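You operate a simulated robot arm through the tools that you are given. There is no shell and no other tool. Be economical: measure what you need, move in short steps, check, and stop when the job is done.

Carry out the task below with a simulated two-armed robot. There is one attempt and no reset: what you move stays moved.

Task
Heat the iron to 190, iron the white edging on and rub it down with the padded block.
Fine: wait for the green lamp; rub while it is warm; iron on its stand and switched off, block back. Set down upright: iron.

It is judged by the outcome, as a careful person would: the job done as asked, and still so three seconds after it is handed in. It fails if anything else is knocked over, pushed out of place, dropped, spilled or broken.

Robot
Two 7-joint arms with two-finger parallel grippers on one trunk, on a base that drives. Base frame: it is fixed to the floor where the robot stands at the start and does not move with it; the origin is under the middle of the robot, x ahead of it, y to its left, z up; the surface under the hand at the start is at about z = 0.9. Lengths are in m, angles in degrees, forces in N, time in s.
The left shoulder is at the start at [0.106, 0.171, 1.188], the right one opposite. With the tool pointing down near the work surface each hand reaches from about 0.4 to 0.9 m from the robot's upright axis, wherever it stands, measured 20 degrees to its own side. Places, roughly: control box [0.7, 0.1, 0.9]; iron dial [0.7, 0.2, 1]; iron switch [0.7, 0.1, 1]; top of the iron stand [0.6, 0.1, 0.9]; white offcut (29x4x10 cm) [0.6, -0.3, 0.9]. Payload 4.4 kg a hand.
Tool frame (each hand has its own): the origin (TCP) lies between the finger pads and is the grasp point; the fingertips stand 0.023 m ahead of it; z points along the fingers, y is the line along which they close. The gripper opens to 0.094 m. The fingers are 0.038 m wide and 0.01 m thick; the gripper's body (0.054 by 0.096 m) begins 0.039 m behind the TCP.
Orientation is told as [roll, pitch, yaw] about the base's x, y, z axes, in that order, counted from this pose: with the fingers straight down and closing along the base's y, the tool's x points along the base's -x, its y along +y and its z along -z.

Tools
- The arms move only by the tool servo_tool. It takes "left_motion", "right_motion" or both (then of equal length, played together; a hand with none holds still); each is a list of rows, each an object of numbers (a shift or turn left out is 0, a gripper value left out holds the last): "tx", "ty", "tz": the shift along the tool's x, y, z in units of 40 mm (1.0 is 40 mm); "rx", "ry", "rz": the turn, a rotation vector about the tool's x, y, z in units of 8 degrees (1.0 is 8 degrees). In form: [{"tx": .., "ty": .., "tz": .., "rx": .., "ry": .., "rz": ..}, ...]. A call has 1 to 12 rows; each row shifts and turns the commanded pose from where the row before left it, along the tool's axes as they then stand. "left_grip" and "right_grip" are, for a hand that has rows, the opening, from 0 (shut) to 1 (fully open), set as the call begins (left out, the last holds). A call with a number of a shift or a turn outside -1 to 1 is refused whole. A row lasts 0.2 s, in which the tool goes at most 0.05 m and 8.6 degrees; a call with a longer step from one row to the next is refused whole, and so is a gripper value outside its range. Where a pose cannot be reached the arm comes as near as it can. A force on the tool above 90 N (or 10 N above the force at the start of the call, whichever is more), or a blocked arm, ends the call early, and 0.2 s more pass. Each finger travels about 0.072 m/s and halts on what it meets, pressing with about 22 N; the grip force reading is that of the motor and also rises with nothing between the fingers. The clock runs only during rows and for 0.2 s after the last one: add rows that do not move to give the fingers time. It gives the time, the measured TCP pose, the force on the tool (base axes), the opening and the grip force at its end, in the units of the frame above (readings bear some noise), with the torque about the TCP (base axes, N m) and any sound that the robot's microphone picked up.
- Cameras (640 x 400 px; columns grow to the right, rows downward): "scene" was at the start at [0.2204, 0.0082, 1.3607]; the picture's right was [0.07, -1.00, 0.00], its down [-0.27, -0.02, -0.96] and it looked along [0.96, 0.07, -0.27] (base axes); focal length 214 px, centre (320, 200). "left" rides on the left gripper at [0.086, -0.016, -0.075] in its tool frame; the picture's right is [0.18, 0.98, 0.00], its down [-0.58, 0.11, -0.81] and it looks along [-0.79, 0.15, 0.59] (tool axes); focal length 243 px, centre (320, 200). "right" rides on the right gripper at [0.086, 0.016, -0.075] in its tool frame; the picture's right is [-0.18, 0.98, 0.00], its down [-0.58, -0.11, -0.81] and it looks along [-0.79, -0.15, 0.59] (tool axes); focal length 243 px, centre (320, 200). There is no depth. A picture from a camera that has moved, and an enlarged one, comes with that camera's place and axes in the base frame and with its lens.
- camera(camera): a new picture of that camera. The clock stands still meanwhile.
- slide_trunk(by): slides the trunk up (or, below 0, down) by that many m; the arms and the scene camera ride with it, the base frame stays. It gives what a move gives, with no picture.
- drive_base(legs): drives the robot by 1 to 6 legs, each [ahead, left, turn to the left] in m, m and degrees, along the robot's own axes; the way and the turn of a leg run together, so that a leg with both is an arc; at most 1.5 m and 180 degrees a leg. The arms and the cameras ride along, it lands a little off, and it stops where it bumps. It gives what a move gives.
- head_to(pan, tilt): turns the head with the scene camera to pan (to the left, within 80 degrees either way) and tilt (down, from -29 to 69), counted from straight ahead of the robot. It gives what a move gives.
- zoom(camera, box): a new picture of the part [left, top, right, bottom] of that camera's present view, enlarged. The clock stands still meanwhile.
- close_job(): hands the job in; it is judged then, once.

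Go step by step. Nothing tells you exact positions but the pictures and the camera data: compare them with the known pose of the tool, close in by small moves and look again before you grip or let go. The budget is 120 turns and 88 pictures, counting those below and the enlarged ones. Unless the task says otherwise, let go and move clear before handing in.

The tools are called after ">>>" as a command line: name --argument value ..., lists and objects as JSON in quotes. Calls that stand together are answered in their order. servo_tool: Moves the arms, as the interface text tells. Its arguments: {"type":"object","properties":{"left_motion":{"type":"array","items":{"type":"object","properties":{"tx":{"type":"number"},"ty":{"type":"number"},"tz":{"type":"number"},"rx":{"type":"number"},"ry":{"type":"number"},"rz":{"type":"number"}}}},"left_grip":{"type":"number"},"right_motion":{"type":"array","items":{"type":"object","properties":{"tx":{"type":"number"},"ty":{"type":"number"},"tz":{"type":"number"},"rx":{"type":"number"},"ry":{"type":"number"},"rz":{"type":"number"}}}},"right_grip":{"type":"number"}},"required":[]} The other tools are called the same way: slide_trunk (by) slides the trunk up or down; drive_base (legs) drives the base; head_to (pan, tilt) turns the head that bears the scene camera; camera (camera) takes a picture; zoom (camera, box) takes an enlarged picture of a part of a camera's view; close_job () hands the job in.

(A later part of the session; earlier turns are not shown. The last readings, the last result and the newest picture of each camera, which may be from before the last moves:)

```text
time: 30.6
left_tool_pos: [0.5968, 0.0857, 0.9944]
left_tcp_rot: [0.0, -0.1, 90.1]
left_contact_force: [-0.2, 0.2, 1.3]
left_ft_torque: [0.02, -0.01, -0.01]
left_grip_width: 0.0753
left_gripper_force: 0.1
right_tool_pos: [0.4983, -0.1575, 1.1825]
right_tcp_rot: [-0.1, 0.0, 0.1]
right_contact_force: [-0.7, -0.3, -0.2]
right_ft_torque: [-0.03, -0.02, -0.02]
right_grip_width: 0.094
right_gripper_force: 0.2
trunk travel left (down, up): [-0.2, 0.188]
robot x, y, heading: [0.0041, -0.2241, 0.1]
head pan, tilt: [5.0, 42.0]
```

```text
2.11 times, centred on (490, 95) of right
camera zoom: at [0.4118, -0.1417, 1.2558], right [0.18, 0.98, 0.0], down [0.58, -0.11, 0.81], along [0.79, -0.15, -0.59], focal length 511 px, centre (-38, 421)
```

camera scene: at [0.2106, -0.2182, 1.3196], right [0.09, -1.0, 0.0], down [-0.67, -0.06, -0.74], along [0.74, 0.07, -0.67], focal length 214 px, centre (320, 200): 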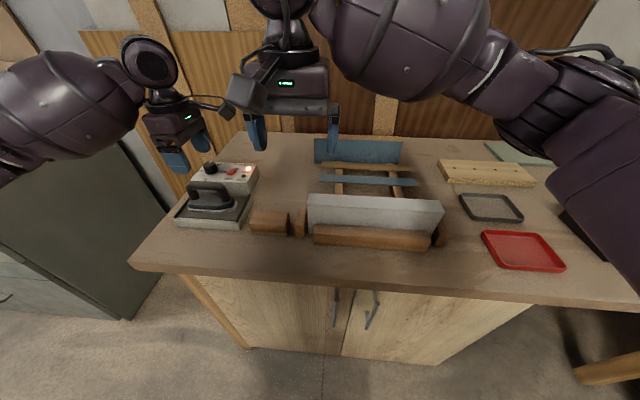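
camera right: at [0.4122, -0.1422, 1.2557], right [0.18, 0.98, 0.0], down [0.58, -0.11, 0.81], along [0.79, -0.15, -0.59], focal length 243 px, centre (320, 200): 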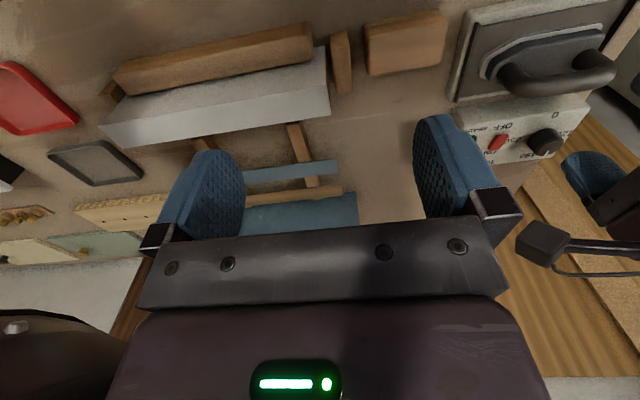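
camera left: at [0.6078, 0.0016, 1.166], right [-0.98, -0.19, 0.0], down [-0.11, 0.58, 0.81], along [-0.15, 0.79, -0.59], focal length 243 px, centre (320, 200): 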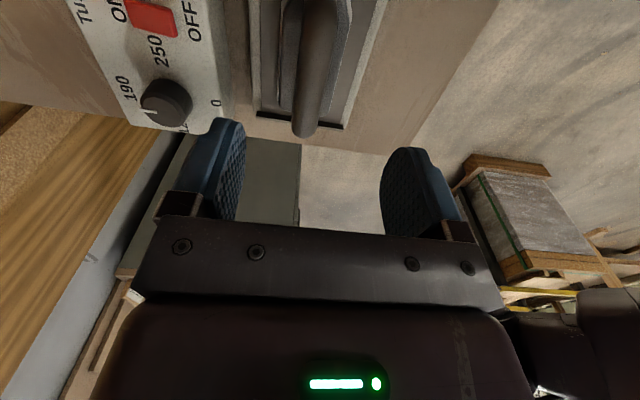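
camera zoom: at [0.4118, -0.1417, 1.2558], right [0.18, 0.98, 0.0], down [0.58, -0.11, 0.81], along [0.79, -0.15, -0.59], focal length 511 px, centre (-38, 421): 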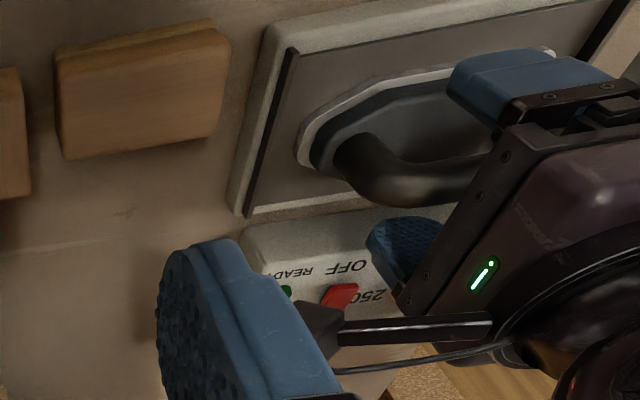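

The handle is well straddled, but it isn't green yet. While waiting, I raise the left hand and use the right hand to pick up the block, which I put at about (0.56, −0.061), 5 cm wide along x, top at z≈0.932.

>>> servo_tool --left_motion '[{"tz": -0.8}, {"tz": -0.9}, {"tz": -0.9}, {"tx": -0.9}, {"tx": -0.9}, {}, {}, {}, {}, {}, {}, {}]' --right_motion '[{}, {"rz": 1}, {"rz": 1}, {"rz": 1}, {"rz": 1}, {"rz": 1}, {"rz": 1}, {"rz": 1}, {"rz": 1}, {"rz": 1}, {"rz": 1}, {"rz": 1}]'

>>> servo_tool --right_motion '[{"rz": 0.25, "tx": 0.8, "ty": 0.5}, {"tx": 0.8, "ty": 0.5}, {"tx": 0.8, "ty": 0.5}, {"tz": 0.8}, {"tz": 0.9}, {"tz": 0.8}, {}]' --right_grip 0.85

>>> camera --camera "right"

>>> camera --camera "scene"

```text
time: 33.2
left_tool_pos: [0.5981, 0.1566, 1.0989]
left_tcp_rot: [0.0, 0.0, 90.1]
left_contact_force: [0.0, 0.1, -0.2]
left_ft_torque: [-0.01, -0.01, -0.02]
left_grip_width: 0.0751
left_gripper_force: 0.0
right_tool_pos: [0.4978, -0.1545, 1.1826]
right_tcp_rot: [-0.1, 0.0, -88.0]
right_contact_force: [-0.1, 0.3, 0.3]
right_ft_torque: [-0.05, 0.01, 0.0]
right_grip_width: 0.0939
right_gripper_force: 0.0
trunk travel left (down, up): [-0.2, 0.188]
robot x, y, heading: [0.0027, -0.2267, -0.1]
head pan, tilt: [5.0, 42.0]
```

```text
time: 34.8
left_tool_pos: [0.598, 0.1571, 1.1]
left_tcp_rot: [0.0, 0.0, 90.0]
left_contact_force: [0.2, -0.4, 0.1]
left_ft_torque: [0.02, 0.01, 0.0]
left_grip_width: 0.0753
left_gripper_force: 0.1
right_tool_pos: [0.5555, -0.0595, 1.0807]
right_tcp_rot: [0.0, 0.0, -89.9]
right_contact_force: [-0.3, 0.6, -1.3]
right_ft_torque: [0.01, 0.03, 0.01]
right_grip_width: 0.0797
right_gripper_force: 0.2
trunk travel left (down, up): [-0.2, 0.188]
robot x, y, heading: [0.0005, -0.2242, 0.1]
head pan, tilt: [5.0, 42.0]
```

```text
50 pictures are left
camera right: at [0.5719, 0.0284, 1.1543], right [0.98, -0.18, 0.0], down [-0.11, -0.58, 0.81], along [-0.15, -0.79, -0.59], focal length 243 px, centre (320, 200)
```

right: 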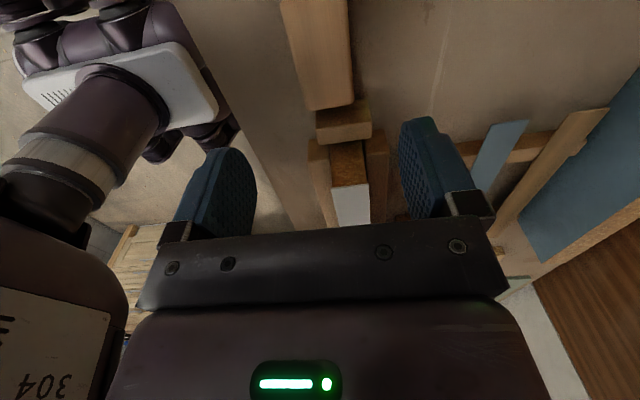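

```text
49 pictures are left
camera scene: at [0.21, -0.2172, 1.3199], right [0.09, -1.0, 0.0], down [-0.67, -0.06, -0.74], along [0.74, 0.07, -0.67], focal length 214 px, centre (320, 200)
```

scene: 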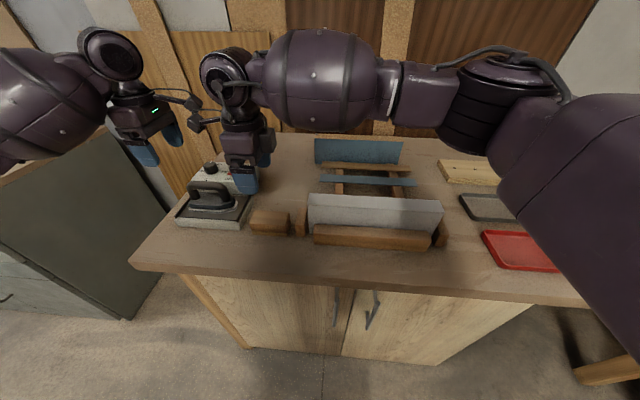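

The block is aligned under the right fingers (x≈0.5575, y≈−0.063). I descend to z≈0.93 and grip.

>>> servo_tool --right_motion '[{"tz": 0.8, "tx": -0.1, "ty": 0.05}, {"tz": 0.9}, {"tz": 0.8}, {"tz": 0.8}, {"tz": 0.47}, {}]'

>>> zoom --camera "scene" --box '[190, 150, 350, 250]'

```text
time: 36.2
left_tool_pos: [0.598, 0.1566, 1.0998]
left_tcp_rot: [0.1, 0.0, 90.1]
left_contact_force: [0.1, 0.2, 0.9]
left_ft_torque: [-0.02, 0.02, -0.02]
left_grip_width: 0.075
left_gripper_force: 0.0
right_tool_pos: [0.557, -0.0606, 0.933]
right_tcp_rot: [0.0, 0.0, -89.9]
right_contact_force: [0.0, -0.3, -0.2]
right_ft_torque: [0.01, 0.0, 0.02]
right_grip_width: 0.0801
right_gripper_force: 0.0
trunk travel left (down, up): [-0.2, 0.188]
robot x, y, heading: [-0.0004, -0.2277, 0.3]
head pan, tilt: [5.0, 42.0]
```

```text
4.00 times, centred on (270, 200) of scene
camera zoom: at [0.2103, -0.2174, 1.3198], right [0.09, -1.0, 0.0], down [-0.67, -0.06, -0.74], along [0.74, 0.07, -0.67], focal length 858 px, centre (520, 200)
```

zoom: 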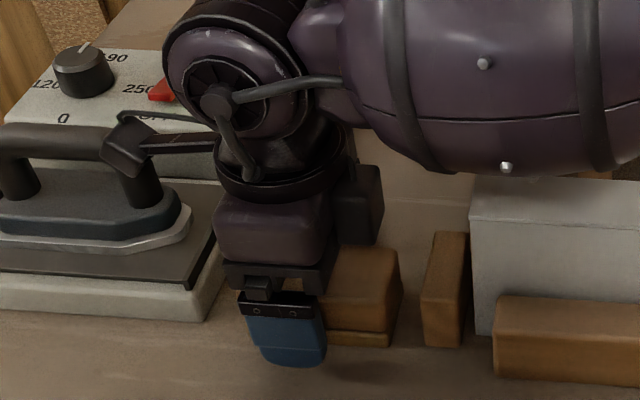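

>>> servo_tool --right_motion '[{}, {}, {}, {"tz": -0.4}, {"tz": -0.8}, {"tz": -0.9}, {"tz": -0.9}, {"tz": -0.8}]' --right_grip 0.3

>>> camera --camera "scene"

```text
time: 38.0
left_tool_pos: [0.5974, 0.1562, 1.0988]
left_tcp_rot: [-0.1, 0.0, 90.0]
left_contact_force: [-1.3, 0.1, 0.2]
left_ft_torque: [0.0, 0.04, -0.03]
left_grip_width: 0.0753
left_gripper_force: 0.0
right_tool_pos: [0.5595, -0.0632, 1.0826]
right_tcp_rot: [0.0, -0.1, -89.9]
right_contact_force: [0.0, -0.1, -1.3]
right_ft_torque: [0.02, 0.01, 0.0]
right_grip_width: 0.0479
right_gripper_force: 22.2
trunk travel left (down, up): [-0.2, 0.188]
robot x, y, heading: [0.0003, -0.2249, 0.2]
head pan, tilt: [5.0, 42.0]
```

```text
47 pictures are left
camera scene: at [0.2099, -0.2173, 1.3198], right [0.09, -1.0, 0.0], down [-0.67, -0.06, -0.74], along [0.74, 0.07, -0.67], focal length 214 px, centre (320, 200)
```

scene: 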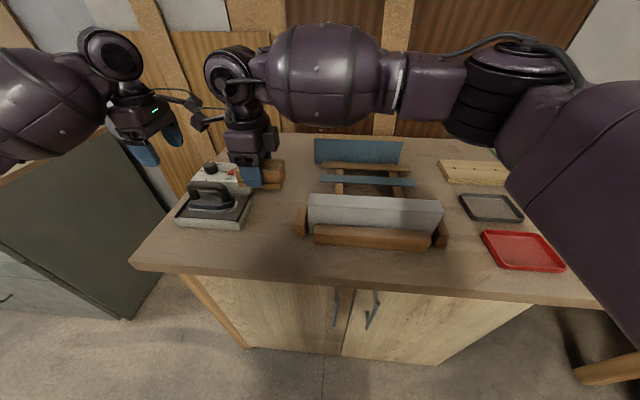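

The block is in the right hand. I park it up and to the right, then bring the left hand back onto the iron handle.

>>> servo_tool --right_motion '[{"tz": -0.9}, {"tz": -0.9}, {"tz": -0.9, "tx": -0.5}, {"tx": -1, "ty": -0.3}, {"tx": -1, "ty": -0.3}, {"tx": -1, "ty": -0.3}, {"tx": -1, "ty": -0.3}, {"tx": -1, "ty": -0.3}, {"tx": -1, "ty": -0.3}, {"tx": -1, "ty": -0.3}, {"tx": -1, "ty": -0.3}, {"tx": -1, "ty": -0.3}]'

>>> servo_tool --left_motion '[{"tx": 0.89}, {"tx": 0.87}, {"tz": 0.9}, {"tz": 0.9}, {"tz": 0.8}, {}, {}]' --right_motion '[{"tx": -1}, {"tx": -1}, {"tx": -1}, {"tx": -0.8}, {}, {}, {}]'

>>> camera --camera "scene"

>>> camera --camera "left"

```text
time: 40.6
left_tool_pos: [0.597, 0.1545, 1.1006]
left_tcp_rot: [0.0, 0.0, 90.2]
left_contact_force: [0.4, -1.0, 0.5]
left_ft_torque: [0.0, -0.01, 0.02]
left_grip_width: 0.0752
left_gripper_force: 0.1
right_tool_pos: [0.4501, -0.4428, 1.1908]
right_tcp_rot: [0.0, -0.1, -89.8]
right_contact_force: [0.3, -0.1, -2.2]
right_ft_torque: [0.06, 0.01, 0.0]
right_grip_width: 0.0477
right_gripper_force: 22.2
trunk travel left (down, up): [-0.2, 0.188]
robot x, y, heading: [-0.0012, -0.2242, -0.2]
head pan, tilt: [5.0, 42.0]
```

```text
time: 42.2
left_tool_pos: [0.5989, 0.0852, 0.9963]
left_tcp_rot: [0.0, 0.0, 90.2]
left_contact_force: [0.5, -0.5, -0.2]
left_ft_torque: [-0.01, 0.01, 0.02]
left_grip_width: 0.075
left_gripper_force: 0.0
right_tool_pos: [0.4491, -0.5956, 1.192]
right_tcp_rot: [-0.2, 0.0, -89.9]
right_contact_force: [0.7, -0.3, -1.6]
right_ft_torque: [-0.01, -0.02, -0.01]
right_grip_width: 0.0477
right_gripper_force: 22.2
trunk travel left (down, up): [-0.2, 0.188]
robot x, y, heading: [0.0048, -0.2248, -0.2]
head pan, tilt: [5.0, 42.0]
```

```text
46 pictures are left
camera scene: at [0.2108, -0.2173, 1.3196], right [0.09, -1.0, 0.0], down [-0.67, -0.06, -0.74], along [0.74, 0.07, -0.67], focal length 214 px, centre (320, 200)
```

scene: 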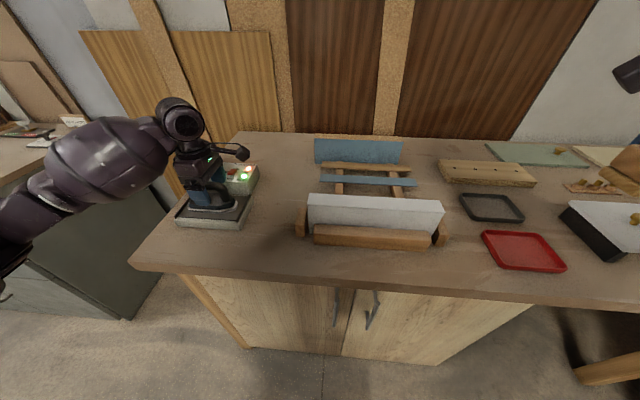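

```text
45 pictures are left
camera left: at [0.6159, -0.0013, 1.07], right [-0.98, -0.19, 0.0], down [-0.11, 0.58, 0.81], along [-0.15, 0.79, -0.59], focal length 243 px, centre (320, 200)
```

left: 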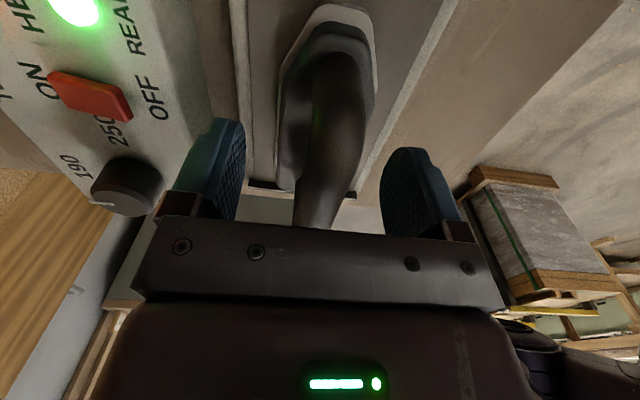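

The green READY lamp is on. I grip the handle and lift.

>>> servo_tool --left_motion '[{}, {}, {}, {}, {"tz": -0.3}, {"tz": -0.8}, {"tz": -0.9}, {"tz": -0.9}, {"tz": -0.7}]' --left_grip 0

>>> camera --camera "scene"

```text
time: 44.2
left_tool_pos: [0.5949, 0.0874, 1.1416]
left_tcp_rot: [0.0, 0.0, 90.1]
left_contact_force: [1.2, 0.1, -7.4]
left_ft_torque: [-0.06, 0.02, 0.01]
left_grip_width: 0.0215
left_gripper_force: 21.9
right_tool_pos: [0.4505, -0.5959, 1.1928]
right_tcp_rot: [0.0, 0.0, -89.9]
right_contact_force: [-0.8, -0.5, -1.4]
right_ft_torque: [0.02, -0.01, 0.01]
right_grip_width: 0.0477
right_gripper_force: 21.6
trunk travel left (down, up): [-0.2, 0.188]
robot x, y, heading: [0.0033, -0.2264, 0.2]
head pan, tilt: [5.0, 42.0]
```

```text
44 pictures are left
camera scene: at [0.2105, -0.2174, 1.3197], right [0.09, -1.0, 0.0], down [-0.67, -0.06, -0.74], along [0.74, 0.07, -0.67], focal length 214 px, centre (320, 200)
```

scene: 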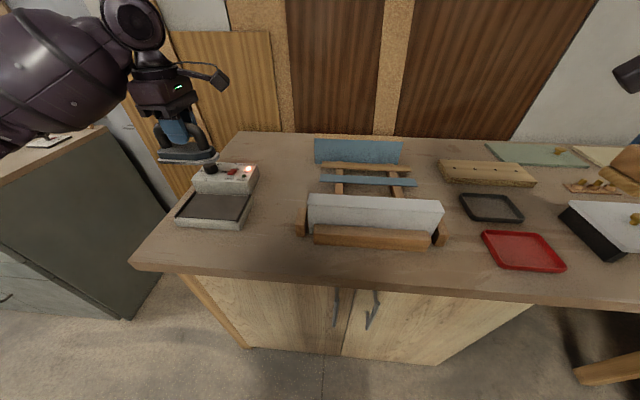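

The iron is held level. I carry it over the left end of the edging.

>>> servo_tool --left_motion '[{"tx": 1, "ty": 0.2}, {"tx": 1, "ty": 0.2}, {"tx": 1, "ty": 0.18}, {"tx": 1}, {"tx": 1}, {"tx": 1}, {"tx": 0.95}, {}]'

>>> zoom --camera "scene" --box '[260, 120, 460, 260]'

>>> camera --camera "left"

```text
time: 46.0
left_tool_pos: [0.5753, -0.1911, 1.1391]
left_tcp_rot: [0.0, 0.0, 90.3]
left_contact_force: [-0.4, 0.1, -7.8]
left_ft_torque: [-0.07, 0.0, -0.02]
left_grip_width: 0.0218
left_gripper_force: 22.4
right_tool_pos: [0.4507, -0.5945, 1.1913]
right_tcp_rot: [-0.1, 0.0, -89.9]
right_contact_force: [0.6, 1.5, -1.7]
right_ft_torque: [-0.01, 0.01, 0.05]
right_grip_width: 0.0475
right_gripper_force: 22.1
trunk travel left (down, up): [-0.2, 0.188]
robot x, y, heading: [-0.001, -0.2271, -0.1]
head pan, tilt: [5.0, 42.0]
```

```text
2.86 times, centred on (360, 190) of scene
camera zoom: at [0.2108, -0.2164, 1.3196], right [0.09, -1.0, 0.0], down [-0.67, -0.06, -0.74], along [0.74, 0.07, -0.67], focal length 613 px, centre (206, 229)
```

zoom: 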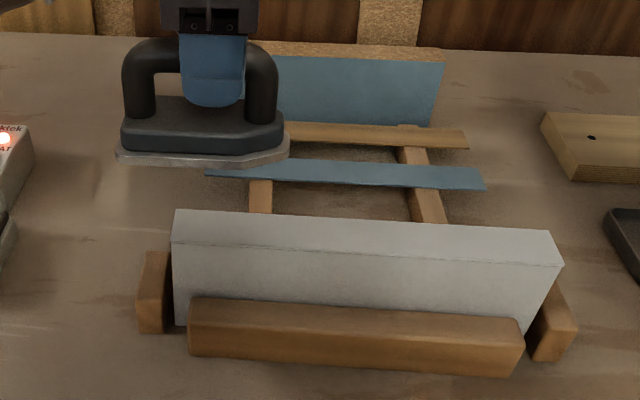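

```text
42 pictures are left
camera left: at [0.5917, -0.2783, 1.213], right [-0.98, -0.19, 0.0], down [-0.11, 0.58, 0.81], along [-0.15, 0.79, -0.59], focal length 243 px, centre (320, 200)
```

left: 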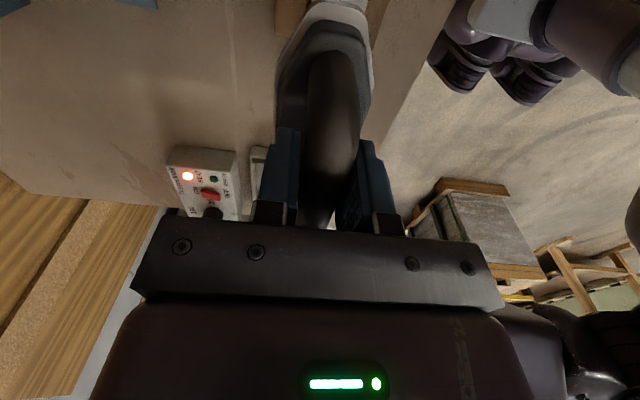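

The iron is above the left end of the edging, sole about 6 cm below the grip. I lower it until it contacts.

>>> servo_tool --left_motion '[{"tz": 0.8, "ty": 0.07}, {"tz": 0.8}, {"tz": 0.35}, {"tz": 0.1}]'

>>> zoom --camera "scene" --box '[260, 120, 460, 260]'

```text
time: 47.0
left_tool_pos: [0.5711, -0.1915, 1.0582]
left_tcp_rot: [-0.2, 0.1, 90.0]
left_contact_force: [3.9, -1.1, 15.1]
left_ft_torque: [-0.17, 0.05, 0.02]
left_grip_width: 0.0219
left_gripper_force: 22.2
right_tool_pos: [0.45, -0.595, 1.1923]
right_tcp_rot: [0.1, 0.0, -89.8]
right_contact_force: [-0.5, 0.1, -2.0]
right_ft_torque: [-0.02, 0.02, -0.04]
right_grip_width: 0.0477
right_gripper_force: 22.2
trunk travel left (down, up): [-0.2, 0.188]
robot x, y, heading: [0.0016, -0.2259, 0.2]
head pan, tilt: [5.0, 42.0]
```

```text
2.86 times, centred on (360, 190) of scene
camera zoom: at [0.21, -0.2177, 1.32], right [0.09, -1.0, 0.0], down [-0.67, -0.06, -0.74], along [0.74, 0.07, -0.67], focal length 613 px, centre (206, 229)
```

zoom: 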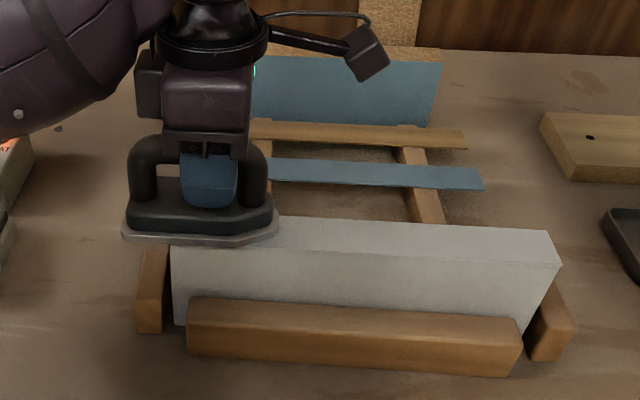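

Contact with about 20 N. I dwell briefly to tack the end, then sweep slowly toward the right.

>>> servo_tool --left_motion '[{}, {}, {}, {}, {}, {"tx": 0.2}, {"tx": 0.25}, {"tx": 0.25}, {"tx": 0.25}, {"tx": 0.25}, {"tx": 0.25}, {"tx": 0.25}]'

>>> zoom --camera "scene" --box '[260, 120, 460, 260]'

```text
time: 49.6
left_tool_pos: [0.5712, -0.2585, 1.057]
left_tcp_rot: [0.1, 0.1, 90.2]
left_contact_force: [-1.1, -0.5, -3.8]
left_ft_torque: [0.01, 0.0, 0.02]
left_grip_width: 0.0217
left_gripper_force: 21.5
right_tool_pos: [0.4489, -0.5967, 1.1922]
right_tcp_rot: [-0.1, 0.0, -89.9]
right_contact_force: [-0.2, -0.5, -1.3]
right_ft_torque: [-0.01, -0.02, 0.01]
right_grip_width: 0.0482
right_gripper_force: 22.6
trunk travel left (down, up): [-0.2, 0.188]
robot x, y, heading: [-0.0003, -0.2294, 0.1]
head pan, tilt: [5.0, 42.0]
```

```text
2.86 times, centred on (360, 190) of scene
camera zoom: at [0.2107, -0.2176, 1.3195], right [0.09, -1.0, 0.0], down [-0.67, -0.06, -0.74], along [0.74, 0.07, -0.67], focal length 613 px, centre (206, 229)
```

zoom: 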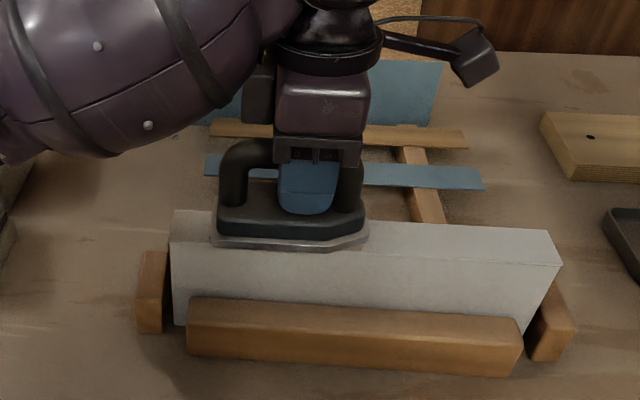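

Strip stays in place, but pressure dropped; I press slightly more and continue.

>>> servo_tool --left_motion '[{"tz": 0.07}, {"tx": 0.2}, {"tx": 0.25}]'

>>> servo_tool --left_motion '[{"tx": 0.25, "tz": 0.03}, {"tx": 0.25}, {"tx": 0.25}, {"tx": 0.25}]'

```text
time: 50.4
left_tool_pos: [0.5702, -0.2772, 1.0558]
left_tcp_rot: [-0.1, 0.2, 90.1]
left_contact_force: [0.7, 4.5, 13.7]
left_ft_torque: [0.11, 0.03, 0.0]
left_grip_width: 0.0218
left_gripper_force: 22.1
right_tool_pos: [0.4483, -0.5946, 1.1927]
right_tcp_rot: [0.0, 0.0, -90.0]
right_contact_force: [0.0, -0.5, -1.1]
right_ft_torque: [-0.01, 0.0, -0.03]
right_grip_width: 0.0478
right_gripper_force: 21.8
trunk travel left (down, up): [-0.2, 0.188]
robot x, y, heading: [0.0025, -0.2254, 0.4]
head pan, tilt: [5.0, 42.0]
```

```text
time: 51.4
left_tool_pos: [0.5707, -0.3175, 1.0538]
left_tcp_rot: [-0.1, 0.1, 90.1]
left_contact_force: [-1.1, 5.3, 13.2]
left_ft_torque: [-0.26, 0.03, -0.02]
left_grip_width: 0.0217
left_gripper_force: 21.9
right_tool_pos: [0.4491, -0.5941, 1.1929]
right_tcp_rot: [0.0, 0.0, -89.9]
right_contact_force: [0.5, 0.4, -0.5]
right_ft_torque: [0.02, 0.02, -0.01]
right_grip_width: 0.0479
right_gripper_force: 22.0
trunk travel left (down, up): [-0.2, 0.188]
robot x, y, heading: [0.0043, -0.2275, 0.4]
head pan, tilt: [5.0, 42.0]
```

>>> servo_tool --left_motion '[{"tx": 0.25, "tz": 0.02}, {"tx": 0.25}, {"tx": 0.25}, {"tx": 0.25}, {"tx": 0.25, "tz": 0.02}, {"tx": 0.25}, {"tx": 0.25}]'

>>> zoom --camera "scene" --box '[260, 120, 460, 260]'

```text
time: 53.0
left_tool_pos: [0.5709, -0.3862, 1.0545]
left_tcp_rot: [0.1, 0.0, 90.2]
left_contact_force: [-0.9, 2.0, 1.8]
left_ft_torque: [-0.4, -0.05, -0.02]
left_grip_width: 0.0217
left_gripper_force: 21.8
right_tool_pos: [0.4508, -0.5961, 1.1913]
right_tcp_rot: [-0.1, -0.1, -89.9]
right_contact_force: [0.4, -0.6, -1.4]
right_ft_torque: [0.0, -0.01, -0.05]
right_grip_width: 0.0477
right_gripper_force: 22.0
trunk travel left (down, up): [-0.2, 0.188]
robot x, y, heading: [0.0023, -0.226, -0.0]
head pan, tilt: [5.0, 42.0]
```

```text
2.86 times, centred on (360, 190) of scene
camera zoom: at [0.2103, -0.2173, 1.3196], right [0.09, -1.0, 0.0], down [-0.67, -0.06, -0.74], along [0.74, 0.07, -0.67], focal length 613 px, centre (206, 229)
```

zoom: 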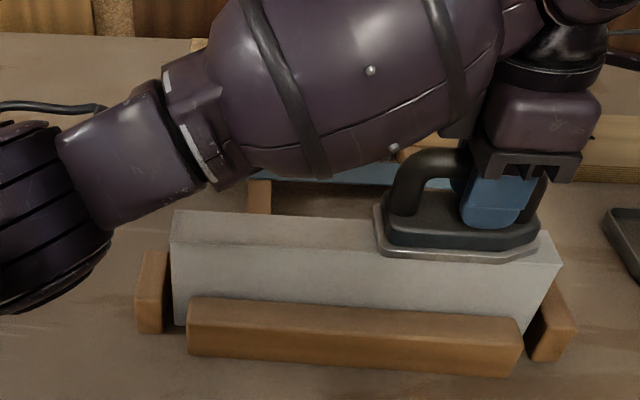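

>>> servo_tool --left_motion '[{"tz": 0.07}, {"tx": 0.25}, {"tx": 0.25}, {"tx": 0.25}, {"tx": 0.25}, {}, {}]'

```text
time: 54.6
left_tool_pos: [0.5712, -0.4267, 1.0507]
left_tcp_rot: [-0.2, 0.1, 90.1]
left_contact_force: [0.4, 5.6, 18.4]
left_ft_torque: [0.66, -0.11, -0.01]
left_grip_width: 0.0217
left_gripper_force: 22.2
right_tool_pos: [0.4478, -0.5942, 1.1924]
right_tcp_rot: [-0.1, 0.0, -89.9]
right_contact_force: [0.1, 0.1, -1.1]
right_ft_torque: [0.02, -0.01, 0.02]
right_grip_width: 0.0478
right_gripper_force: 21.9
trunk travel left (down, up): [-0.2, 0.188]
robot x, y, heading: [0.0031, -0.2222, -0.0]
head pan, tilt: [5.0, 42.0]
```

The right end is done. I sweep back to the left with moderate pressure for a second pass.

>>> servo_tool --left_motion '[{"tx": -0.3}, {"tx": -0.35}, {"tx": -0.35}, {"tx": -0.35}, {"tx": -0.35}, {"tx": -0.35}, {"tx": -0.35}, {"tx": -0.35}]'

>>> servo_tool --left_motion '[{"tx": -0.35, "tz": 0.04}, {"tx": -0.35}, {"tx": -0.35}, {"tx": -0.35}, {"tx": -0.35, "tz": 0.03}, {"tx": -0.35}, {"tx": -0.35}, {"tx": -0.35}, {"tx": -0.2}, {}]'

>>> zoom --camera "scene" --box '[260, 120, 460, 260]'

```text
time: 56.4
left_tool_pos: [0.5705, -0.3182, 1.0509]
left_tcp_rot: [-0.2, 0.1, 90.2]
left_contact_force: [0.7, -8.2, 31.7]
left_ft_torque: [-0.4, 0.18, 0.06]
left_grip_width: 0.0214
left_gripper_force: 22.5
right_tool_pos: [0.4477, -0.5952, 1.1921]
right_tcp_rot: [0.1, 0.1, -89.9]
right_contact_force: [-0.2, 0.1, -1.3]
right_ft_torque: [0.03, 0.02, -0.02]
right_grip_width: 0.0477
right_gripper_force: 22.8
trunk travel left (down, up): [-0.2, 0.188]
robot x, y, heading: [-0.0012, -0.2279, 0.2]
head pan, tilt: [5.0, 42.0]
```

```text
time: 58.6
left_tool_pos: [0.5688, -0.1984, 1.051]
left_tcp_rot: [-0.5, 0.1, 90.1]
left_contact_force: [-0.4, -14.2, 48.0]
left_ft_torque: [-0.68, 0.5, 0.09]
left_grip_width: 0.0218
left_gripper_force: 21.8
right_tool_pos: [0.4455, -0.5971, 1.1928]
right_tcp_rot: [0.1, 0.1, -90.0]
right_contact_force: [-0.1, -0.1, -0.4]
right_ft_torque: [-0.02, 0.0, 0.01]
right_grip_width: 0.0479
right_gripper_force: 21.7
trunk travel left (down, up): [-0.2, 0.188]
robot x, y, heading: [0.0005, -0.2278, 0.2]
head pan, tilt: [5.0, 42.0]
```

```text
2.86 times, centred on (360, 190) of scene
camera zoom: at [0.2071, -0.2192, 1.3205], right [0.09, -1.0, 0.0], down [-0.66, -0.06, -0.74], along [0.74, 0.07, -0.67], focal length 613 px, centre (206, 229)
```

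zoom: 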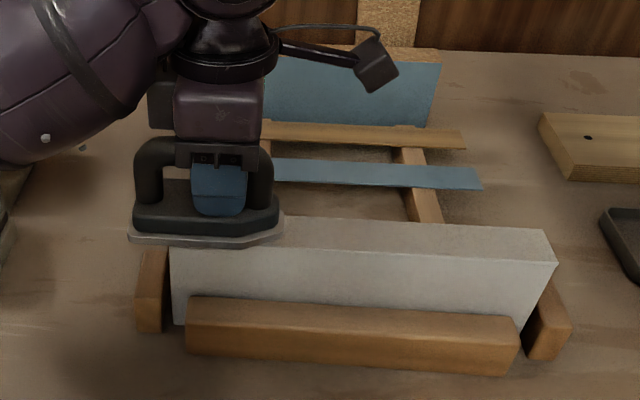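

Both passes are done and the strip is in place. The left hand returns the iron above its stand while the right brings the block over the right part of the board.

>>> servo_tool --left_motion '[{"tz": -0.9}, {"tz": -0.9}, {"tz": -0.7}, {"tx": -1, "ty": -0.2}, {"tx": -1, "ty": -0.2}, {"tx": -1, "ty": -0.22}, {"tx": -1}, {"tx": -1}, {"tx": -1}, {"tx": -1}, {"tx": -0.1}]' --right_motion '[{}, {}, {"ty": 0.8}, {"ty": 0.8}, {"ty": 0.8}, {"ty": 0.7, "tx": 0.5}, {"tx": 0.9}, {"tx": 0.9}, {"tx": 0.9, "tz": 0.6}, {"tx": 0.9, "tz": 0.8}, {"tx": 0.6, "tz": 0.8}]'

>>> camera --camera "scene"

>>> zoom --camera "scene" --box '[150, 110, 290, 240]'

>>> camera --camera "left"

```text
time: 61.0
left_tool_pos: [0.5942, 0.0858, 1.1466]
left_tcp_rot: [0.2, 0.0, 90.0]
left_contact_force: [-0.3, -0.2, -7.8]
left_ft_torque: [-0.07, 0.01, -0.03]
left_grip_width: 0.0219
left_gripper_force: 22.0
right_tool_pos: [0.5715, -0.4081, 1.1026]
right_tcp_rot: [-0.2, 0.0, -90.1]
right_contact_force: [-0.3, -0.1, -0.8]
right_ft_torque: [0.01, -0.01, 0.04]
right_grip_width: 0.0477
right_gripper_force: 22.2
trunk travel left (down, up): [-0.2, 0.188]
robot x, y, heading: [0.0019, -0.2239, -0.0]
head pan, tilt: [5.0, 42.0]
```

```text
37 pictures are left
camera scene: at [0.2119, -0.2176, 1.3192], right [0.09, -1.0, 0.0], down [-0.67, -0.06, -0.74], along [0.74, 0.07, -0.67], focal length 214 px, centre (320, 200)
```

scene: 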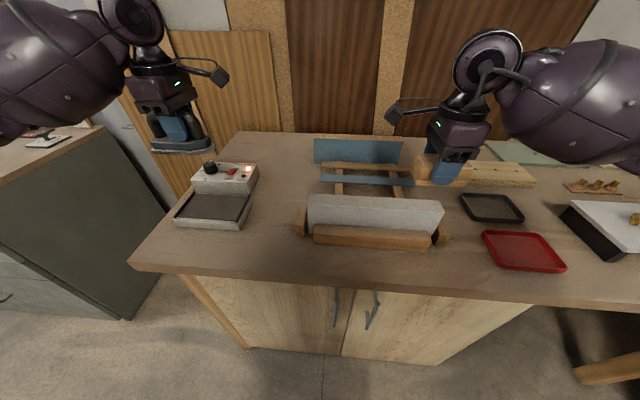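

```text
3.08 times, centred on (220, 175) of scene
camera zoom: at [0.2119, -0.2176, 1.3192], right [0.09, -1.0, 0.0], down [-0.67, -0.06, -0.74], along [0.74, 0.07, -0.67], focal length 660 px, centre (628, 277)
```

zoom: 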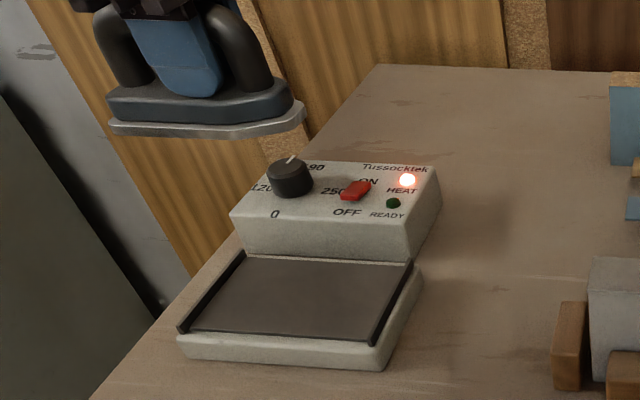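

```text
35 pictures are left
camera left: at [0.6129, -0.0003, 1.221], right [-0.98, -0.18, 0.0], down [-0.11, 0.58, 0.81], along [-0.15, 0.79, -0.59], focal length 243 px, centre (320, 200)
```

left: 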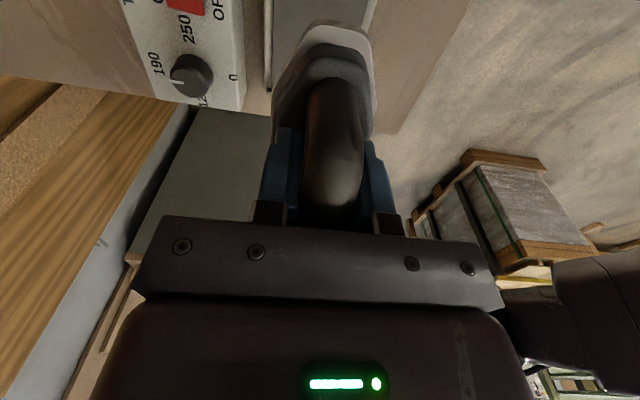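

Iron is above its stand; I lower it near the stand while the right hand lowers the block onto the warm edging.

>>> servo_tool --left_motion '[{"tz": 0.9}, {"tz": 0.9}, {"tz": 0.9}, {"tz": 0.7}, {"tz": 0.2}]' --right_motion '[{"tz": 0.8}, {"tz": 0.5}, {"tz": 0.2}, {"tz": 0.1}, {"tz": 0.05}]'

>>> zoom --camera "scene" --box '[150, 110, 480, 260]'

```text
time: 62.2
left_tool_pos: [0.5953, 0.0861, 1.003]
left_tcp_rot: [0.0, -0.1, 90.1]
left_contact_force: [0.1, 0.1, -6.6]
left_ft_torque: [-0.09, -0.03, -0.01]
left_grip_width: 0.0218
left_gripper_force: 22.0
right_tool_pos: [0.5742, -0.4066, 1.0368]
right_tcp_rot: [-0.1, 0.0, -89.9]
right_contact_force: [-0.9, 0.0, -0.7]
right_ft_torque: [0.04, -0.02, 0.01]
right_grip_width: 0.0479
right_gripper_force: 21.9
trunk travel left (down, up): [-0.2, 0.188]
robot x, y, heading: [0.0011, -0.2252, 0.0]
head pan, tilt: [5.0, 42.0]
```

```text
1.94 times, centred on (315, 185) of scene
camera zoom: at [0.211, -0.2171, 1.3196], right [0.09, -1.0, 0.0], down [-0.67, -0.06, -0.74], along [0.74, 0.07, -0.67], focal length 416 px, centre (330, 229)
```

zoom: 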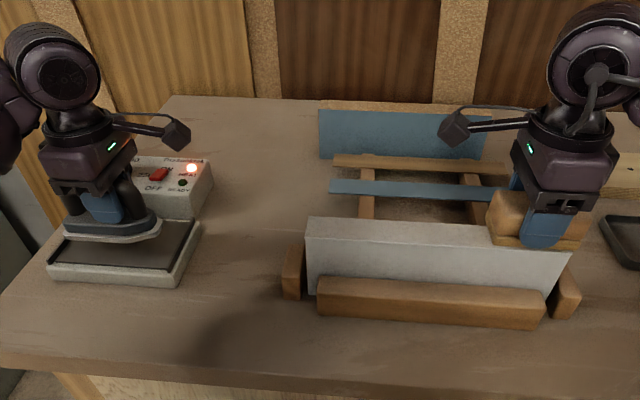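

>>> servo_tool --left_motion '[{"tz": 0.1}, {"tz": 0.1}, {"tz": 0.06}]' --right_motion '[{"tz": 0.06}, {"tz": 0.06}, {"tz": 0.06}]'

```text
time: 63.0
left_tool_pos: [0.5939, 0.0876, 0.9933]
left_tcp_rot: [-0.1, -0.1, 90.1]
left_contact_force: [-0.9, 0.2, -7.5]
left_ft_torque: [-0.09, -0.02, -0.03]
left_grip_width: 0.0217
left_gripper_force: 22.1
right_tool_pos: [0.5738, -0.4052, 1.0343]
right_tcp_rot: [0.5, 0.2, -90.0]
right_contact_force: [-0.6, -4.5, 29.0]
right_ft_torque: [-0.23, 0.23, 0.05]
right_grip_width: 0.0474
right_gripper_force: 22.0
trunk travel left (down, up): [-0.2, 0.188]
robot x, y, heading: [0.0001, -0.2273, 0.3]
head pan, tilt: [5.0, 42.0]
```

Block presses at about 29 N. I rub leftwards along the edging while easing the iron down the last millimetres.

>>> servo_tool --left_motion '[{"tz": 0.06}, {"tz": 0.06}, {}, {}, {}, {}, {}, {}]' --right_motion '[{"tx": 0.3}, {"tx": 0.4}, {"tx": 0.4}, {"tx": 0.4}, {"tx": 0.4}, {"tx": 0.4}, {"tx": 0.4}, {"tx": 0.4}]'

```text
time: 64.8
left_tool_pos: [0.5955, 0.0879, 0.9851]
left_tcp_rot: [0.0, 0.1, 90.1]
left_contact_force: [0.1, 0.9, -6.4]
left_ft_torque: [-0.09, 0.0, 0.01]
left_grip_width: 0.0217
left_gripper_force: 22.0
right_tool_pos: [0.5753, -0.2819, 1.028]
right_tcp_rot: [-0.1, -0.1, -89.9]
right_contact_force: [0.2, -0.2, -0.3]
right_ft_torque: [0.01, -0.06, 0.04]
right_grip_width: 0.0478
right_gripper_force: 22.4
trunk travel left (down, up): [-0.2, 0.188]
robot x, y, heading: [0.0041, -0.227, 0.1]
head pan, tilt: [5.0, 42.0]
```

Pressure faded as the block slid slightly in the grip; I press again and continue.

>>> servo_tool --left_motion '[{"tz": 0.05}, {"tz": 0.05}, {}]' --right_motion '[{"tz": 0.06}, {"tz": 0.05}, {"tz": 0.03}]'

>>> zoom --camera "scene" --box '[150, 110, 480, 260]'

```text
time: 65.6
left_tool_pos: [0.5951, 0.0874, 0.9835]
left_tcp_rot: [-0.1, -0.1, 90.1]
left_contact_force: [0.2, -1.1, -7.5]
left_ft_torque: [-0.08, 0.02, 0.01]
left_grip_width: 0.0219
left_gripper_force: 21.7
right_tool_pos: [0.5752, -0.2816, 1.0262]
right_tcp_rot: [0.2, 0.1, -89.8]
right_contact_force: [5.2, 1.2, 18.9]
right_ft_torque: [-0.09, -0.04, 0.05]
right_grip_width: 0.0479
right_gripper_force: 21.9
trunk travel left (down, up): [-0.2, 0.188]
robot x, y, heading: [0.0003, -0.2315, 0.2]
head pan, tilt: [5.0, 42.0]
```

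```text
1.94 times, centred on (315, 185) of scene
camera zoom: at [0.2099, -0.2168, 1.3202], right [0.09, -1.0, 0.0], down [-0.67, -0.06, -0.74], along [0.74, 0.07, -0.67], focal length 416 px, centre (330, 229)
```

zoom: 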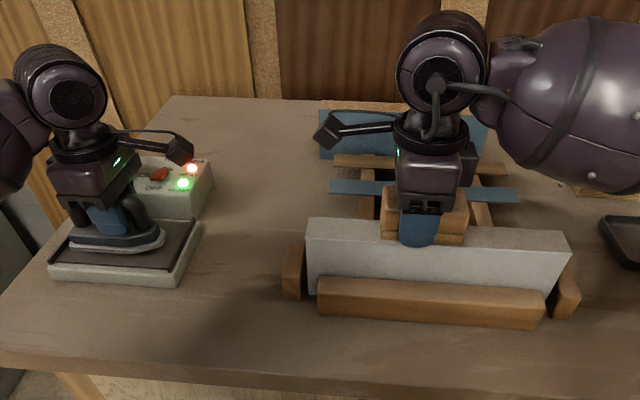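

>>> servo_tool --left_motion '[{"tz": 0.05}, {"tz": 0.05}, {}, {}, {}, {}]' --right_motion '[{"tx": 0.35, "tz": 0.02}, {"tx": 0.35, "tz": 0.02}, {"tx": 0.35, "tz": 0.02}, {"tx": 0.35, "tz": 0.02}, {"tx": 0.35, "tz": 0.02}, {"tx": 0.1}]'

>>> servo_tool --left_motion '[{"tz": 0.05}, {}, {}, {}, {}, {}, {}, {}]' --right_motion '[{"tx": -0.35, "tz": 0.02}, {"tx": -0.35, "tz": 0.02}, {"tx": -0.35, "tz": 0.02}, {"tx": -0.35, "tz": 0.02}, {"tx": -0.35, "tz": 0.02}, {"tx": -0.35, "tz": 0.02}, {"tx": -0.35, "tz": 0.02}, {"tx": -0.35, "tz": 0.02}]'

```text
time: 67.0
left_tool_pos: [0.5917, 0.0845, 0.9809]
left_tcp_rot: [-0.2, -0.2, 90.1]
left_contact_force: [-0.3, 0.1, -7.8]
left_ft_torque: [-0.03, -0.01, -0.03]
left_grip_width: 0.0217
left_gripper_force: 22.5
right_tool_pos: [0.5739, -0.2104, 1.0246]
right_tcp_rot: [0.3, 0.4, -90.0]
right_contact_force: [1.0, -23.8, 53.4]
right_ft_torque: [-0.82, 0.92, 0.35]
right_grip_width: 0.0481
right_gripper_force: 22.4
trunk travel left (down, up): [-0.2, 0.188]
robot x, y, heading: [0.0015, -0.2266, 0.2]
head pan, tilt: [5.0, 42.0]
```

```text
time: 68.8
left_tool_pos: [0.5907, 0.0896, 0.9788]
left_tcp_rot: [-0.4, 0.2, 90.0]
left_contact_force: [3.0, -0.2, 4.1]
left_ft_torque: [0.69, 0.04, -0.14]
left_grip_width: 0.0216
left_gripper_force: 22.0
right_tool_pos: [0.5736, -0.3153, 1.0251]
right_tcp_rot: [0.9, 0.5, -89.9]
right_contact_force: [-2.0, 24.9, 65.1]
right_ft_torque: [0.7, 1.39, -0.53]
right_grip_width: 0.0478
right_gripper_force: 21.8
trunk travel left (down, up): [-0.2, 0.188]
robot x, y, heading: [0.0005, -0.2226, -0.1]
head pan, tilt: [5.0, 42.0]
```

The iron has now touched its stand. I ease the block's pressure a little and finish the rub to the right end.

>>> servo_tool --right_motion '[{"tx": -0.35, "tz": -0.04}, {"tx": -0.35, "tz": -0.03}, {"tx": -0.35}, {"tx": -0.35}, {"tx": -0.35}, {"tx": -0.35}, {"tx": -0.25}]'

>>> zoom --camera "scene" --box '[150, 110, 480, 260]'

```text
time: 70.4
left_tool_pos: [0.592, 0.09, 0.9794]
left_tcp_rot: [-0.3, 0.2, 90.1]
left_contact_force: [-1.3, 2.2, 13.7]
left_ft_torque: [-0.06, 0.05, -0.03]
left_grip_width: 0.0219
left_gripper_force: 21.9
right_tool_pos: [0.5734, -0.4107, 1.0254]
right_tcp_rot: [0.7, 0.1, -89.8]
right_contact_force: [0.3, 20.8, 52.7]
right_ft_torque: [0.94, 1.02, -0.37]
right_grip_width: 0.0478
right_gripper_force: 22.2
trunk travel left (down, up): [-0.2, 0.188]
robot x, y, heading: [0.0015, -0.2248, -0.1]
head pan, tilt: [5.0, 42.0]
```

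```text
1.94 times, centred on (315, 185) of scene
camera zoom: at [0.2057, -0.2144, 1.3207], right [0.09, -1.0, 0.0], down [-0.66, -0.06, -0.75], along [0.74, 0.06, -0.67], focal length 416 px, centre (330, 229)
```

zoom: 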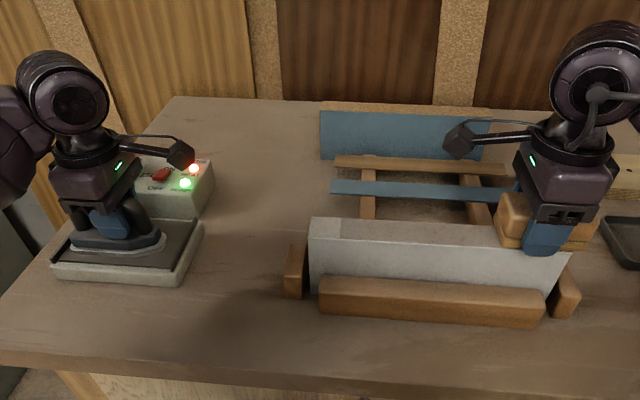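

>>> zoom --camera "scene" --box '[290, 180, 450, 250]'

```text
4.00 times, centred on (370, 215) of scene
camera zoom: at [0.2057, -0.2144, 1.3207], right [0.09, -1.0, 0.0], down [-0.66, -0.06, -0.75], along [0.74, 0.06, -0.67], focal length 858 px, centre (120, 140)
```

zoom: 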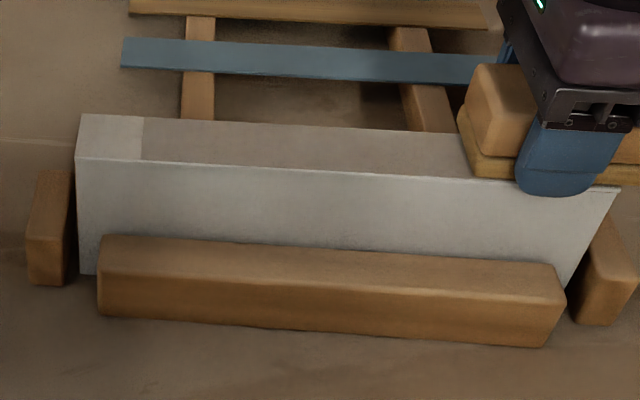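

The rubbed part looks visibly darker; the leftmost ~5 cm (and maybe the right tip) still need rubbing. I extend the rub to the right end, then go back to the left end.

>>> servo_tool --right_motion '[{"tx": -0.25, "tz": -0.04}, {"tx": -0.27, "tz": -0.02}, {"tx": -0.27}, {"tx": -0.22}, {}]'

>>> servo_tool --right_motion '[{"tx": 0.4}, {"tx": 0.4}, {"tx": 0.4}, {"tx": 0.4}, {"tx": 0.4}, {"tx": 0.4}, {"tx": 0.4}, {"tx": 0.4}]'

>>> zoom --camera "scene" --box '[290, 180, 450, 250]'

```text
time: 71.6
left_tool_pos: [0.5926, 0.0883, 0.9797]
left_tcp_rot: [-0.1, 0.0, 90.0]
left_contact_force: [-5.0, 9.4, 35.2]
left_ft_torque: [-0.24, 0.24, -0.07]
left_grip_width: 0.0219
left_gripper_force: 21.9
right_tool_pos: [0.5708, -0.4566, 1.0188]
right_tcp_rot: [-0.2, -0.3, -90.1]
right_contact_force: [-1.2, -1.2, 0.5]
right_ft_torque: [0.01, 0.04, 0.06]
right_grip_width: 0.0479
right_gripper_force: 22.5
trunk travel left (down, up): [-0.2, 0.188]
robot x, y, heading: [0.0021, -0.2254, 0.2]
head pan, tilt: [5.0, 42.0]
```

```text
time: 73.4
left_tool_pos: [0.5936, 0.0875, 0.979]
left_tcp_rot: [-0.3, -0.1, 90.1]
left_contact_force: [-2.7, 8.3, 34.8]
left_ft_torque: [0.25, 0.27, -0.06]
left_grip_width: 0.0218
left_gripper_force: 22.0
right_tool_pos: [0.5708, -0.3249, 1.0201]
right_tcp_rot: [0.0, 0.0, -89.9]
right_contact_force: [-1.5, 1.0, -0.5]
right_ft_torque: [0.03, 0.04, 0.05]
right_grip_width: 0.0477
right_gripper_force: 21.7
trunk travel left (down, up): [-0.2, 0.188]
robot x, y, heading: [-0.0029, -0.2263, 0.1]
head pan, tilt: [5.0, 42.0]
```

```text
4.00 times, centred on (370, 215) of scene
camera zoom: at [0.2076, -0.2178, 1.3203], right [0.09, -1.0, 0.0], down [-0.66, -0.06, -0.74], along [0.74, 0.07, -0.67], focal length 858 px, centre (120, 140)
```

zoom: 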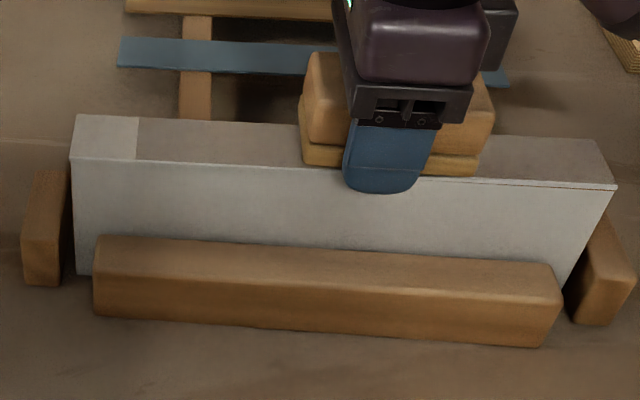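

Right end is done; only the left ~5 cm remains. I move there, press again lightly, and rub to the left end.

>>> servo_tool --left_motion '[{"tz": -0.06}, {}, {}, {}, {}, {}, {}, {}, {}]' --right_motion '[{"tx": 0.5}, {"tx": 0.5}, {"tx": 0.5}, {"tx": 0.5}, {"tx": 0.5}, {"tx": 0.25}, {"tz": 0.05}, {"tz": 0.05}, {"tz": 0.03}]'

>>> servo_tool --right_motion '[{"tx": 0.25, "tz": 0.03}, {"tx": 0.25}, {"tx": 0.25, "tz": 0.02}, {"tx": 0.25}, {"tx": 0.1}]'

>>> zoom --camera "scene" --box '[270, 180, 430, 250]'

```text
time: 75.4
left_tool_pos: [0.5934, 0.0884, 0.9797]
left_tcp_rot: [0.1, -0.1, 90.1]
left_contact_force: [-0.3, -1.0, -6.6]
left_ft_torque: [-0.07, 0.02, -0.01]
left_grip_width: 0.0221
left_gripper_force: 21.8
right_tool_pos: [0.5738, -0.2163, 1.015]
right_tcp_rot: [0.1, 0.1, -89.9]
right_contact_force: [-6.2, -1.6, 18.0]
right_ft_torque: [0.1, 0.25, -0.05]
right_grip_width: 0.0479
right_gripper_force: 21.8
trunk travel left (down, up): [-0.2, 0.188]
robot x, y, heading: [0.0023, -0.2234, -0.2]
head pan, tilt: [5.0, 42.0]
```

```text
time: 76.6
left_tool_pos: [0.5932, 0.0876, 0.9797]
left_tcp_rot: [0.0, 0.0, 90.1]
left_contact_force: [0.1, -0.3, -7.1]
left_ft_torque: [-0.07, 0.03, 0.01]
left_grip_width: 0.0215
left_gripper_force: 22.4
right_tool_pos: [0.5753, -0.1718, 1.0119]
right_tcp_rot: [-0.1, -0.1, -89.9]
right_contact_force: [-3.9, -3.8, 5.0]
right_ft_torque: [-0.16, 0.13, -0.04]
right_grip_width: 0.0478
right_gripper_force: 22.0
trunk travel left (down, up): [-0.2, 0.188]
robot x, y, heading: [-0.0011, -0.2257, 0.2]
head pan, tilt: [5.0, 42.0]
```

```text
4.00 times, centred on (350, 215) of scene
camera zoom: at [0.2103, -0.2175, 1.3196], right [0.09, -1.0, 0.0], down [-0.67, -0.06, -0.74], along [0.74, 0.07, -0.67], focal length 858 px, centre (200, 140)
```

zoom: 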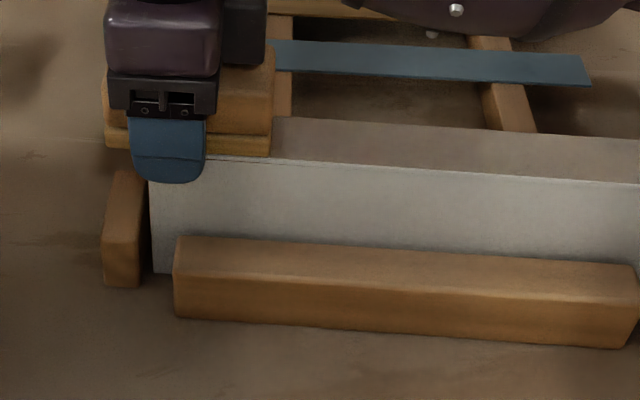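

>>> servo_tool --right_motion '[{"tz": 0.06}, {"tx": -0.2, "tz": 0.04}, {"tx": -0.3, "tz": 0.02}, {"tx": -0.3, "tz": 0.02}, {"tx": -0.3}, {"tx": -0.3}]'

>>> zoom --camera "scene" --box '[270, 180, 430, 250]'

```text
time: 78.0
left_tool_pos: [0.5933, 0.0887, 0.9802]
left_tcp_rot: [0.1, 0.0, 90.0]
left_contact_force: [0.0, 0.2, -6.9]
left_ft_torque: [-0.09, 0.0, -0.01]
left_grip_width: 0.0221
left_gripper_force: 21.6
right_tool_pos: [0.5748, -0.2275, 1.0077]
right_tcp_rot: [0.1, 0.0, -89.9]
right_contact_force: [-10.5, 7.0, 11.0]
right_ft_torque: [0.06, 0.19, -0.32]
right_grip_width: 0.0478
right_gripper_force: 22.0
trunk travel left (down, up): [-0.2, 0.188]
robot x, y, heading: [0.0031, -0.2246, 0.0]
head pan, tilt: [5.0, 42.0]
```

```text
4.00 times, centred on (350, 215) of scene
camera zoom: at [0.2091, -0.2164, 1.3199], right [0.09, -1.0, 0.0], down [-0.67, -0.06, -0.74], along [0.74, 0.07, -0.67], focal length 858 px, centre (200, 140)
```

zoom: 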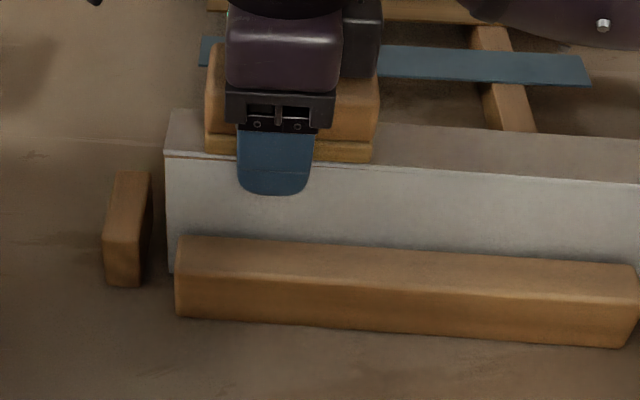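

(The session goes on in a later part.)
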